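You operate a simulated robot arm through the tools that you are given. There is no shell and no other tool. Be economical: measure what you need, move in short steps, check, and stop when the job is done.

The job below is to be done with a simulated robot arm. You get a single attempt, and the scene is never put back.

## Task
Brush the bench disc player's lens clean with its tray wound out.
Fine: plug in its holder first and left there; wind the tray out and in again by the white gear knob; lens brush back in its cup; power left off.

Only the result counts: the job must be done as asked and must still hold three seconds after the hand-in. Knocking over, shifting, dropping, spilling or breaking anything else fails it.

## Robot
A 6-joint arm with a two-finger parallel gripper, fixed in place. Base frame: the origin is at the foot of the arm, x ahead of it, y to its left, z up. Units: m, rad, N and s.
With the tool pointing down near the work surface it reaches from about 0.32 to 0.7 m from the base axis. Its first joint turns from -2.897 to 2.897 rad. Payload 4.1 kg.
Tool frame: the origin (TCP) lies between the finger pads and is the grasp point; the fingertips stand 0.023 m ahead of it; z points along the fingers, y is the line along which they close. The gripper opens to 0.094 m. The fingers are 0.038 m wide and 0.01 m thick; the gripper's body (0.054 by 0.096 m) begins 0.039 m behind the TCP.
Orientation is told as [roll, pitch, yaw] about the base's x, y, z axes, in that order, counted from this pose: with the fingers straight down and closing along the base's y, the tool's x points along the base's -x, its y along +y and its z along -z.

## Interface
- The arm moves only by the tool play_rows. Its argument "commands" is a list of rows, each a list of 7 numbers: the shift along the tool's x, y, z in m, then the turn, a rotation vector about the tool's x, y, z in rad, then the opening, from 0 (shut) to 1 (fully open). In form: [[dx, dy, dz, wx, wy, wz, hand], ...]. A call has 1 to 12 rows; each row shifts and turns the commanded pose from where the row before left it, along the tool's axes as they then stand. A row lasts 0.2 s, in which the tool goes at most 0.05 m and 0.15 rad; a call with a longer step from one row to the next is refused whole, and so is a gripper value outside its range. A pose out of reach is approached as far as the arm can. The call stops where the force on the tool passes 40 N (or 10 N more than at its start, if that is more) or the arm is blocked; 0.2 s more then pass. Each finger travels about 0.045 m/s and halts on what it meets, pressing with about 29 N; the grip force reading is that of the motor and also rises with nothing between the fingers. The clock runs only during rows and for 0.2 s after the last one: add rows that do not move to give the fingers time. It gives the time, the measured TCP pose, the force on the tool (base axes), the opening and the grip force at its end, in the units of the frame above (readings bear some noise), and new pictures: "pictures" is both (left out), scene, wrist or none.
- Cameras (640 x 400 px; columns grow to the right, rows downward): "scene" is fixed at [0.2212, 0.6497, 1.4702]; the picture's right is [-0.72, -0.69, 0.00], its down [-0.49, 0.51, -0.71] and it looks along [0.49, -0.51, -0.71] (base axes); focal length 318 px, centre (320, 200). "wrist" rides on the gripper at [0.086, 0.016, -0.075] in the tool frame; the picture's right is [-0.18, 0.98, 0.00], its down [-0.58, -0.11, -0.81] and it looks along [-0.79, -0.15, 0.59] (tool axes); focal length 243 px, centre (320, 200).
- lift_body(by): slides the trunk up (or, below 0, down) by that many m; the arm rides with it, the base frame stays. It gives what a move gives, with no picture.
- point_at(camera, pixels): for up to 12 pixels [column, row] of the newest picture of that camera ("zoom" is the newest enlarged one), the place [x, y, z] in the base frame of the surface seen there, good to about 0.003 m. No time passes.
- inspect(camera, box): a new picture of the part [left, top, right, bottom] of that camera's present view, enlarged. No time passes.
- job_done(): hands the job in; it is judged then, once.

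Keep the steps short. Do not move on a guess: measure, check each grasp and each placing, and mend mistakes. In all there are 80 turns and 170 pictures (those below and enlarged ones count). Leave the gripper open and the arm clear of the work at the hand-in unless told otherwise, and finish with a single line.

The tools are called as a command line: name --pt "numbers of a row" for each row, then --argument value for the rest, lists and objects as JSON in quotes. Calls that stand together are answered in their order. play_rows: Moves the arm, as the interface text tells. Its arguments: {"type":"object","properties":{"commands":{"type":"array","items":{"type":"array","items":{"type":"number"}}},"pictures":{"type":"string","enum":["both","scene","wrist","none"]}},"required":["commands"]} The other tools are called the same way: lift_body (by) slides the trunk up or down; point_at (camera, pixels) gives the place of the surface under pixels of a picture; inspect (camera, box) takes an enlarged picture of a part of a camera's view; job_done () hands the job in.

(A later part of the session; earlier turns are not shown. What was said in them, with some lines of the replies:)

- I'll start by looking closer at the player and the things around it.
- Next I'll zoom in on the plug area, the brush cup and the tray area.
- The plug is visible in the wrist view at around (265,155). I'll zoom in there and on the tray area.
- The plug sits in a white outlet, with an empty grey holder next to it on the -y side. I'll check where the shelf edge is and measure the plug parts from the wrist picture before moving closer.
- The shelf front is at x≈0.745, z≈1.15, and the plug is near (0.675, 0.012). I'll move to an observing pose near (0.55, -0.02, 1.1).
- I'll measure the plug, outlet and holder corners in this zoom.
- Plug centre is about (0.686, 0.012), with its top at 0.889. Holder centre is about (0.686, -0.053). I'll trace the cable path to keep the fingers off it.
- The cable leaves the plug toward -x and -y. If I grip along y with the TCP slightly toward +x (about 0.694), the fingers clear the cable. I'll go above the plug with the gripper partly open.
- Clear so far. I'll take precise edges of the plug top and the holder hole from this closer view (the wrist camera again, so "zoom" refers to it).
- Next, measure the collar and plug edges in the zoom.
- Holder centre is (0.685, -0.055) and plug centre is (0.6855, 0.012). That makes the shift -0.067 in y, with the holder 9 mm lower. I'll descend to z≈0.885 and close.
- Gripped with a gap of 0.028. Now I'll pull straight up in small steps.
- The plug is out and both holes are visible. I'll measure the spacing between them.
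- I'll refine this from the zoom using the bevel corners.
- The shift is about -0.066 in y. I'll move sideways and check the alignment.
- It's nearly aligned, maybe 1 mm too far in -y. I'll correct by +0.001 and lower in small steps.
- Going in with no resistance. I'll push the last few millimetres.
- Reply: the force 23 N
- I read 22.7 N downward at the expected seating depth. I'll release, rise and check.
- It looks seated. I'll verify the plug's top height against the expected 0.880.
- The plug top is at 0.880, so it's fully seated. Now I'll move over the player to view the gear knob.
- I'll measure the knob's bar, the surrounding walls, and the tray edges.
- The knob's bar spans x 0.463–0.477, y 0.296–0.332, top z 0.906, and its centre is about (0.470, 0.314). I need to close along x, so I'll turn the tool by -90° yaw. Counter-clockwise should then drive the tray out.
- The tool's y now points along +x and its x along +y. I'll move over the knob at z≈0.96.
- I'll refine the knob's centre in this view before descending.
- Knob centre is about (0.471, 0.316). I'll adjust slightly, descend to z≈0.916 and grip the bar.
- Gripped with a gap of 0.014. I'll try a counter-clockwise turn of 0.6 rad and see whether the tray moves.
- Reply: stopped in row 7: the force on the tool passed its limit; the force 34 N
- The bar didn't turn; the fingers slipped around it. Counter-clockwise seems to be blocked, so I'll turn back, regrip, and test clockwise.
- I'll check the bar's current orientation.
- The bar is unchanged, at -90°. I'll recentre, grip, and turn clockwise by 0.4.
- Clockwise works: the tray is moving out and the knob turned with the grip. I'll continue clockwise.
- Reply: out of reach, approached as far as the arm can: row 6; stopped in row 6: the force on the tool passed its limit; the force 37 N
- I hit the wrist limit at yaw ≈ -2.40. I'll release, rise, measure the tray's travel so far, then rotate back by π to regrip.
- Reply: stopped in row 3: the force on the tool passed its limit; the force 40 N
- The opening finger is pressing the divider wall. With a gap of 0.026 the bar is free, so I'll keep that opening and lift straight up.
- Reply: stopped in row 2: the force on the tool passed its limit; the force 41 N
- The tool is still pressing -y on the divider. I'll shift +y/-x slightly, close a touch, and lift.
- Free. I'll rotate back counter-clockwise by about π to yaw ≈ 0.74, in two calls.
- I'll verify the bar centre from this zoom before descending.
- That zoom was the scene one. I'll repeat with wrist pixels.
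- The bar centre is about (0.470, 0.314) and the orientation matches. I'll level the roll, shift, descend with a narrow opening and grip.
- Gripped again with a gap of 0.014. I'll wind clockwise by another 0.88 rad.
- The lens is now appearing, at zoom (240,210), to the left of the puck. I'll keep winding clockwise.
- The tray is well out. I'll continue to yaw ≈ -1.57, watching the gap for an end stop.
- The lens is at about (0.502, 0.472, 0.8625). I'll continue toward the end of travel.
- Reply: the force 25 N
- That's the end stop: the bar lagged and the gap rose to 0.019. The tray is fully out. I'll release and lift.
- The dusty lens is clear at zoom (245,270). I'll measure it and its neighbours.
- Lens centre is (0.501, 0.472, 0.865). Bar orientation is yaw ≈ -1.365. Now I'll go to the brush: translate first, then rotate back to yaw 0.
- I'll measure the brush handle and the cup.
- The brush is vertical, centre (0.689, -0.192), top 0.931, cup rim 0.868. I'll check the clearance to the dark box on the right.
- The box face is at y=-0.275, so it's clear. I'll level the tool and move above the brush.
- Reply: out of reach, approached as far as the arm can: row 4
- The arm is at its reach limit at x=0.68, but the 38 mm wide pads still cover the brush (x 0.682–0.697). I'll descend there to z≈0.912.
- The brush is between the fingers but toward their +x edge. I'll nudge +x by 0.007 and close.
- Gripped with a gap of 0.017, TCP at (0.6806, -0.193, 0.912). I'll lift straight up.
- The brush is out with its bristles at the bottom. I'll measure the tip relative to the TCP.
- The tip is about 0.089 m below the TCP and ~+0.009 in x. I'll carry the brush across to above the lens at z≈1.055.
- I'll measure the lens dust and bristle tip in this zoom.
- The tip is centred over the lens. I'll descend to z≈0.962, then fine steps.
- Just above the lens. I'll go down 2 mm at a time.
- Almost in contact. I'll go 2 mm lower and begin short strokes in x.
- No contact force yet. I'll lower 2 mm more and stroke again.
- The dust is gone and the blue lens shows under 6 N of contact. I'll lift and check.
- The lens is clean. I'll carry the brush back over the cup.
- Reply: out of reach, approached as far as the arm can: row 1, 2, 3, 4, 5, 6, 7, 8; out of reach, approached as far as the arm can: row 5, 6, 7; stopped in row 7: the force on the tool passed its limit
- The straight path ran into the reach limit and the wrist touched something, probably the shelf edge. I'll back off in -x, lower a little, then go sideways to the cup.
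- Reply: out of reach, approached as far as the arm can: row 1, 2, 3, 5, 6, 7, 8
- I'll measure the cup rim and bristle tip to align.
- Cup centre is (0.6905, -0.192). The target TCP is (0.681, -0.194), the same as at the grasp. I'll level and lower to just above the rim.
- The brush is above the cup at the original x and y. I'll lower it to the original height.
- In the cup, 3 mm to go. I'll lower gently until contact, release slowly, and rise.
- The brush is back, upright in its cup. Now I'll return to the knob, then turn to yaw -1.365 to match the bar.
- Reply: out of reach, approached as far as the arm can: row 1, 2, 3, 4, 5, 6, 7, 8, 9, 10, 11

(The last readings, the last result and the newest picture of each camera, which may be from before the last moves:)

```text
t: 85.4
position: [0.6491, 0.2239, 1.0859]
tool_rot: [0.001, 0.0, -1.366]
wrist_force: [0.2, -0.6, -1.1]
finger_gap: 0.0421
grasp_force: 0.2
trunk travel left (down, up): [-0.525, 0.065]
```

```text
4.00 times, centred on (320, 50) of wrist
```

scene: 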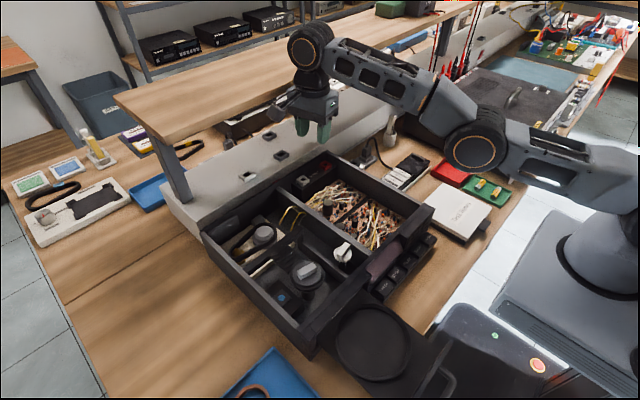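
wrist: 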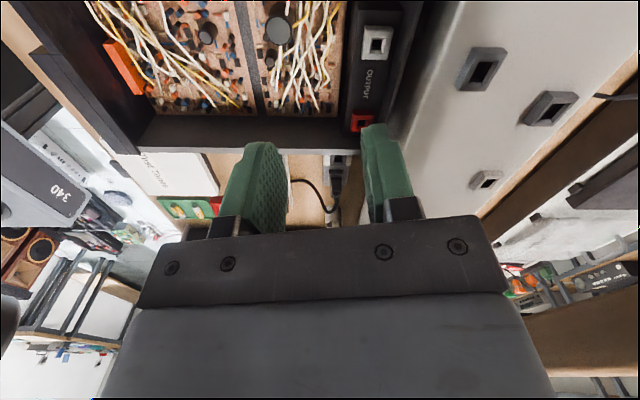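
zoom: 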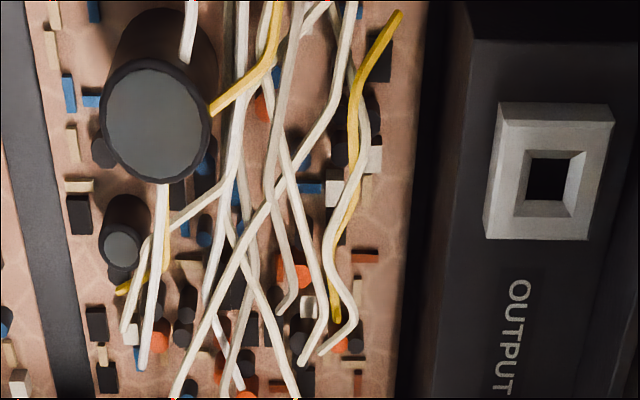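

The arm got stuck near full stretch on that move and ended at (0.649, 0.224). I'll retract toward the knob in smaller steps.

play_rows --pt "0.0 -0.008 0 0 0 0 0.45" --pt "0.0 -0.008 0 0 0 0 0.45" --pt "0.0125 -0.0141 0 0 0 0 0.45" --pt "0.0125 -0.0141 0 0 0 0 0.45" --pt "0.0125 -0.0141 0.003 0 0 0 0.45" --pt "0.0125 -0.0141 0.003 0 0 0 0.45" --pt "0.0125 -0.0141 0.003 0 0 0 0.45" --pt "0.0125 -0.0141 0.003 0 0 0 0.45" --pt "0.0125 -0.0141 0.003 0 0 0 0.45" --pt "0.0125 -0.0141 0.003 0 0 0 0.45" --pt "0.0125 -0.0141 0.003 0 0 0 0.45" --pt "0.0125 -0.0141 0.003 0 0 0 0.45"

inspect --camera "wrist" --box '[240, 0, 400, 100]'

```text
t: 88.0
position: [0.4684, 0.3125, 1.0609]
tool_rot: [0.001, -0.002, -1.364]
wrist_force: [1.2, 0.5, -0.4]
finger_gap: 0.0422
grasp_force: 0.0
out of reach, approached as far as the arm can: row 1
trunk travel left (down, up): [-0.525, 0.065]
```

scene: 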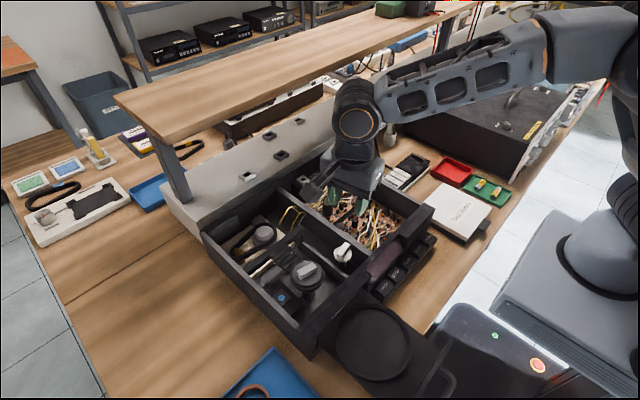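
wrist: 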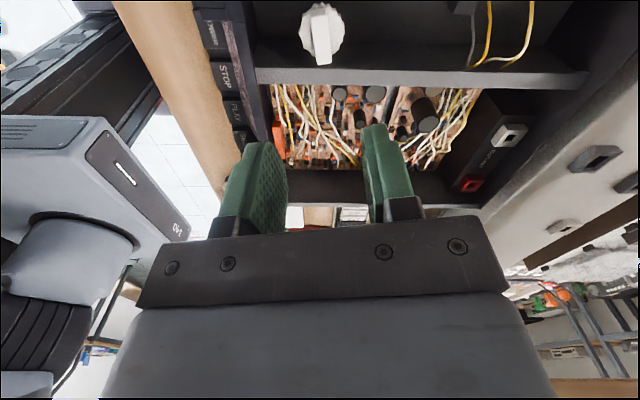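

```text
4.00 times, centred on (320, 50) of wrist
```

zoom: 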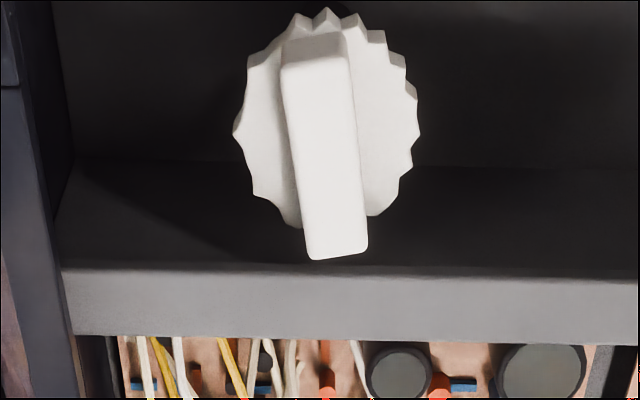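

The bar is aligned. I'll descend onto it (0.470, 0.3155, 0.9165) and grip.

play_rows --pt "0.0026 0.0022 0.035 0 0 0 0.4" --pt "0 0 0.035 0 0 0 0.4" --pt "0 0 0.03 0 0 0 0.4" --pt "0 0 0.02 0 0 0 0.4" --pt "0 0 0.015 0 0 0 0.4" --pt "0 0 0.0095 0 0 0 0.4" --pt "0 0 0 0 0 0 0.4" --pt "0 0 0 0 0 0 0.02" --pt "0 0 0 0 0 0 0.02" --pt "0 0 0 0 0 0 0.02" --pictures "wrist"

```text
t: 90.2
position: [0.4695, 0.314, 0.9179]
tool_rot: [0.0, -0.002, -1.366]
wrist_force: [-5.3, -1.9, -2.0]
finger_gap: 0.014
grasp_force: 45.0
trunk travel left (down, up): [-0.525, 0.065]
```

wrist: 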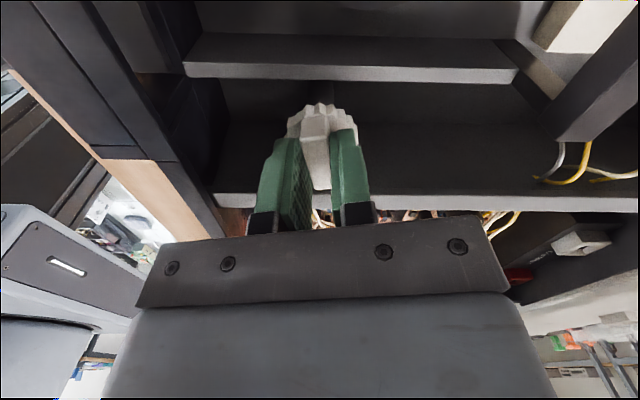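

Gripped with a gap of 0.014. I'll wind counter-clockwise in two calls.

play_rows --pt "0 0 0 0 0 -0.08 0.02" --pt "0 0 0 0 0 -0.08 0.02" --pt "0 0 0 0 0 -0.08 0.02" --pt "0 0 0 0 0 -0.08 0.02" --pt "0 0 0 0 0 -0.08 0.02" --pt "0 0 0 0 0 -0.08 0.02" --pt "0 0 0 0 0 -0.08 0.02" --pt "0 0 0 0 0 -0.08 0.02" --pt "0 0 0 0 0 -0.08 0.02" --pt "0 0 0 0 0 -0.08 0.02" --pt "0 0 0 0 0 -0.08 0.02" --pt "0 0 0 0 0 -0.08 0.02" --pictures "scene"

```text
t: 92.8
position: [0.4692, 0.315, 0.9172]
tool_rot: [-0.003, -0.002, -0.402]
wrist_force: [-24.3, -12.6, -1.0]
finger_gap: 0.0142
grasp_force: 44.9
trunk travel left (down, up): [-0.525, 0.065]
```

scene: 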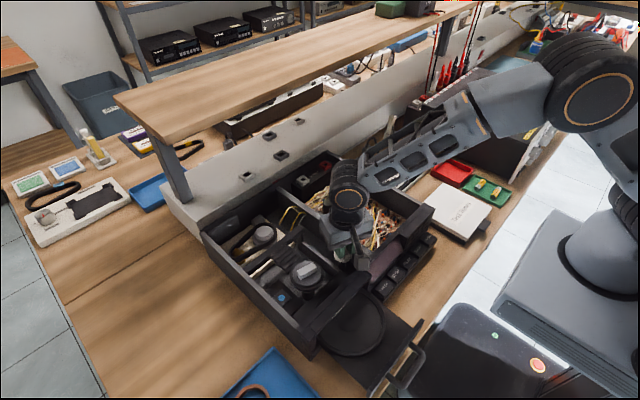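

The tray is moving in. A lateral force is building, so I'll ease the centre by about 1.5 mm and continue.

play_rows --pt "0.0011 -0.0013 0 0 0 -0.08 0.02" --pt "0 0 0 0 0 -0.08 0.02" --pt "0 0 0 0 0 -0.08 0.02" --pt "0 0 0 0 0 -0.08 0.02" --pt "0 0 0 0 0 -0.08 0.02" --pt "0 0 0 0 0 -0.08 0.02" --pt "0 0 0 0 0 -0.08 0.02" --pt "0 0 0 0 0 -0.08 0.02" --pt "0 0 0 0 0 -0.08 0.02" --pt "0 0 0 0 0 -0.08 0.02" --pt "0 0 0 0 0 -0.08 0.02" --pt "0 0 0 0 0 0 0.02" --pictures "scene"

```text
t: 95.4
position: [0.4694, 0.312, 0.9169]
tool_rot: [-0.001, 0.0, 0.475]
wrist_force: [-11.7, -21.1, -7.1]
finger_gap: 0.0137
grasp_force: 44.9
trunk travel left (down, up): [-0.525, 0.065]
```

scene: 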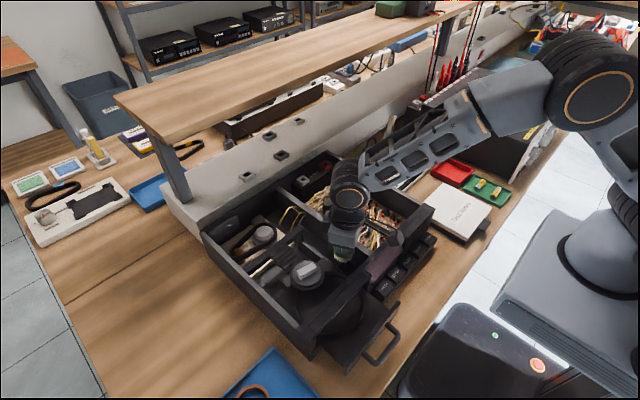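

I'll continue to about yaw 1.2, easing the centre slightly.

play_rows --pt "0.0013 -0.0004 0 0 0 -0.07 0.02" --pt "0 0 0 0 0 -0.07 0.02" --pt "0 0 0 0 0 -0.07 0.02" --pt "0 0 0 0 0 -0.07 0.02" --pt "0 0 0 0 0 -0.07 0.02" --pt "0 0 0 0 0 -0.07 0.02" --pt "0 0 0 0 0 -0.07 0.02" --pt "0 0 0 0 0 -0.07 0.02" --pt "0 0 0 0 0 -0.07 0.02" --pt "0 0 0 0 0 -0.07 0.02" --pt "0 0 0 0 0 0 0.02" --pictures "both"

```text
t: 97.8
position: [0.4698, 0.3112, 0.9187]
tool_rot: [-0.002, -0.004, 1.174]
wrist_force: [7.1, -18.4, 4.5]
finger_gap: 0.0139
grasp_force: 45.4
trunk travel left (down, up): [-0.525, 0.065]
```

scene: 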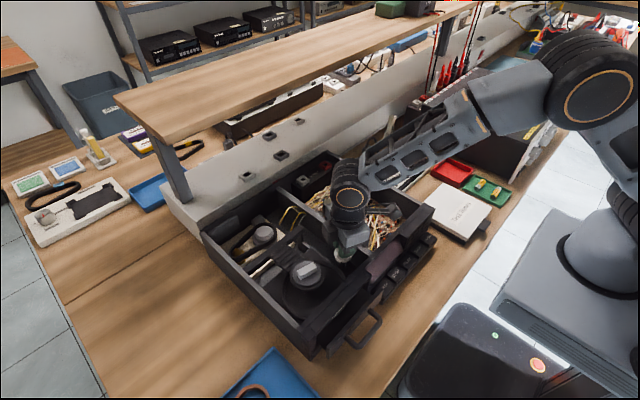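
wrist: 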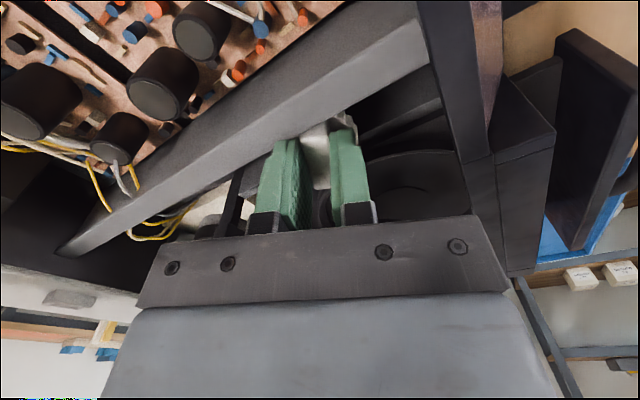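

About 0.4 rad remains. I'll wind to the closed stop.

play_rows --pt "0 0 0 0 0 -0.07 0.02" --pt "0 0 0 0 0 -0.07 0.02" --pt "0 0 0 0 0 -0.07 0.02" --pt "0 0 0 0 0 -0.07 0.02" --pt "0 0 0 0 0 -0.07 0.02" --pt "0 0 0 0 0 -0.06 0.02" --pt "0 0 0 0 0 -0.05 0.02" --pt "0 0 0 0 0 0 0.02"

inspect --camera "scene" --box '[205, 195, 415, 370]'

```text
t: 99.6
position: [0.4691, 0.312, 0.9178]
tool_rot: [-0.001, -0.002, 1.633]
wrist_force: [17.2, -13.5, 17.0]
finger_gap: 0.0152
grasp_force: 45.1
trunk travel left (down, up): [-0.525, 0.065]
```

scene: 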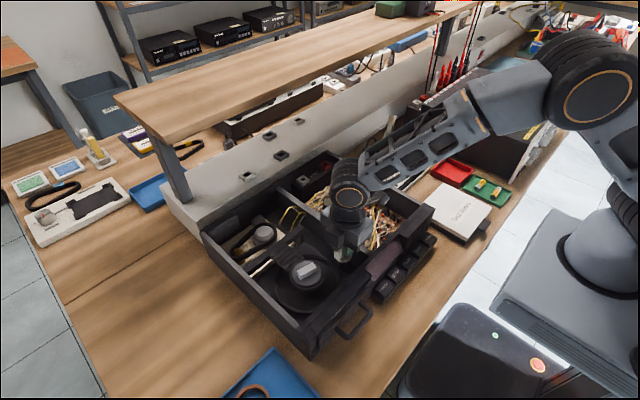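
wrist: 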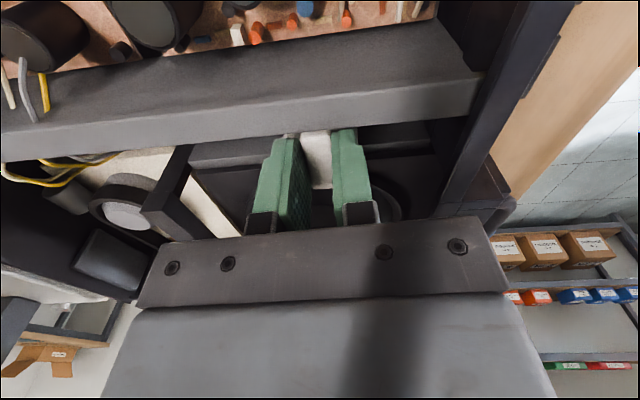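

```text
2.29 times, centred on (310, 282) of scene
```

zoom: 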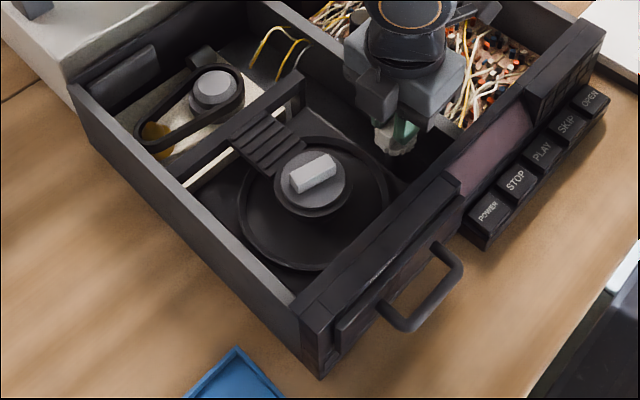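

The tray is home and the end stop was felt. I'll open in place and lift clear.

play_rows --pt "0 0 0 0 0 0 0.4" --pt "0 0 0 0 0 0 0.45" --pt "0 0 0 0 0 0 0.45" --pt "0 0 -0.01 0 0 0 0.45" --pt "0 0 -0.02 0 0 0 0.45" --pt "0 0 -0.04 0 0 0 0.45" --pt "0 0 -0.04 0 0 0 0.8" --pt "0 0 -0.04 0 0 0 0.8" --pt "0 0 0 0 0 0 0.8"

inspect --camera "scene" --box '[205, 195, 415, 370]'

```text
t: 101.6
position: [0.4646, 0.3131, 1.067]
tool_rot: [-0.002, 0.002, 1.634]
wrist_force: [-0.2, -0.3, -1.1]
finger_gap: 0.0752
grasp_force: 0.0
trunk travel left (down, up): [-0.525, 0.065]
```

scene: 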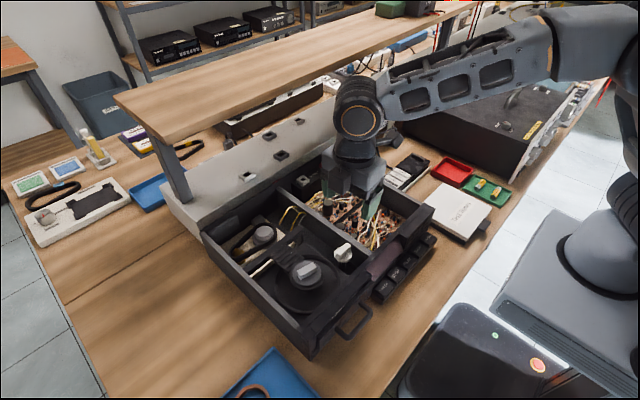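
wrist: 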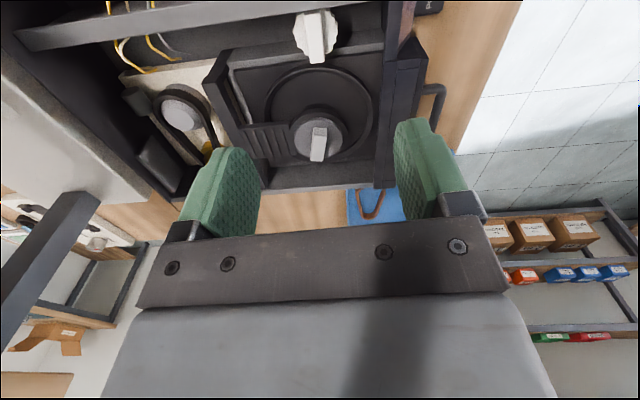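

```text
2.29 times, centred on (310, 282) of scene
```

zoom: 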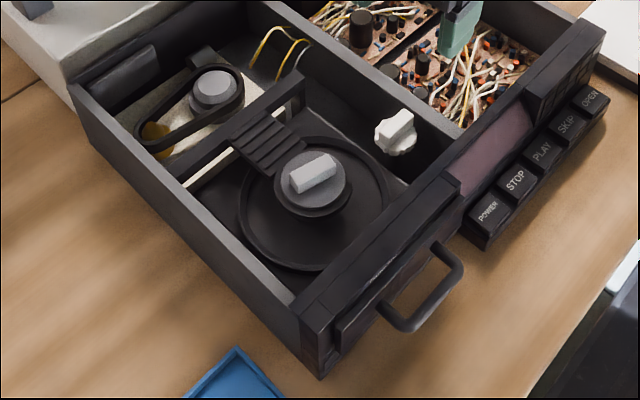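

The tray matches its starting position. I'll raise the arm clear and do a last check of the plug and brush.

play_rows --pt "0 0 -0.03 0 0 0 1" --pt "0 0 -0.03 0 0 0 1" --pt "0 0 -0.03 0 0 0 1" --pt "0 0 0 0 0 0 1" --pictures "scene"

inspect --camera "scene" --box '[340, 100, 440, 190]'

inspect --camera "scene" --box '[280, 230, 400, 350]'

```text
t: 102.6
position: [0.4669, 0.3123, 1.1562]
tool_rot: [-0.002, 0.0, 1.635]
wrist_force: [0.5, -0.3, -0.2]
finger_gap: 0.094
grasp_force: 0.1
trunk travel left (down, up): [-0.525, 0.065]
```

scene: 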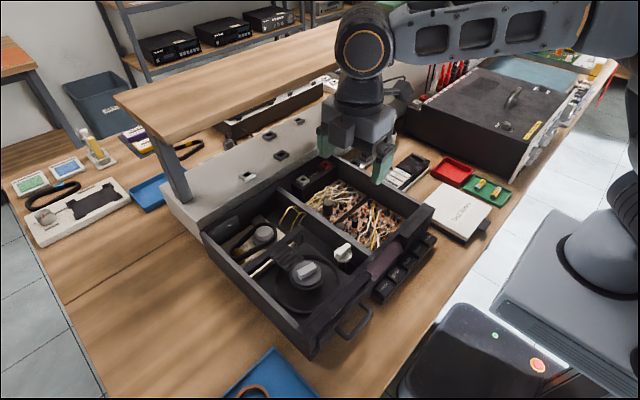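

```text
4.44 times, centred on (390, 145) of scene
```

zoom: 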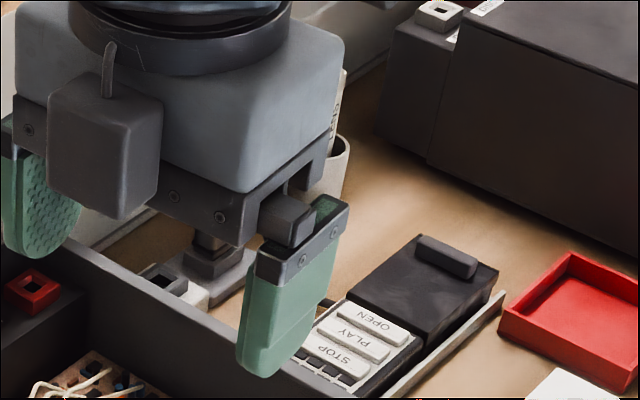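

```text
3.33 times, centred on (340, 290) of scene
```

zoom: 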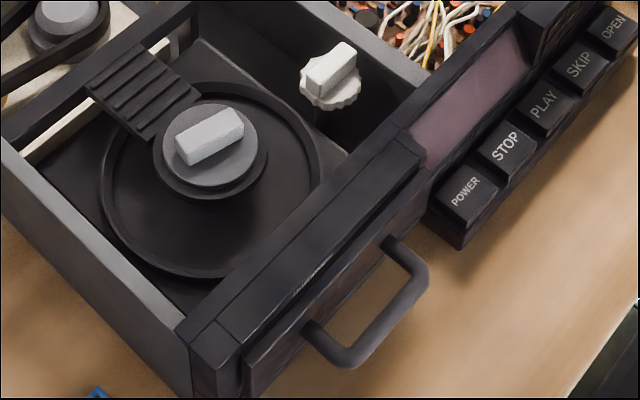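

The plug is in its holder, the brush is in its cup, the tray is fully in and the power was never touched. I'm handing in.

job_done

```text
The job is handed in.
```

The lens is brushed clean, the plug is in its holder, the tray was wound out and back in by the white knob, the brush is back in its cup and the power was left off; the arm also made one brief hard contact on the way back to the cup, probably with the shelf edge, and I saw nothing moved or damaged.
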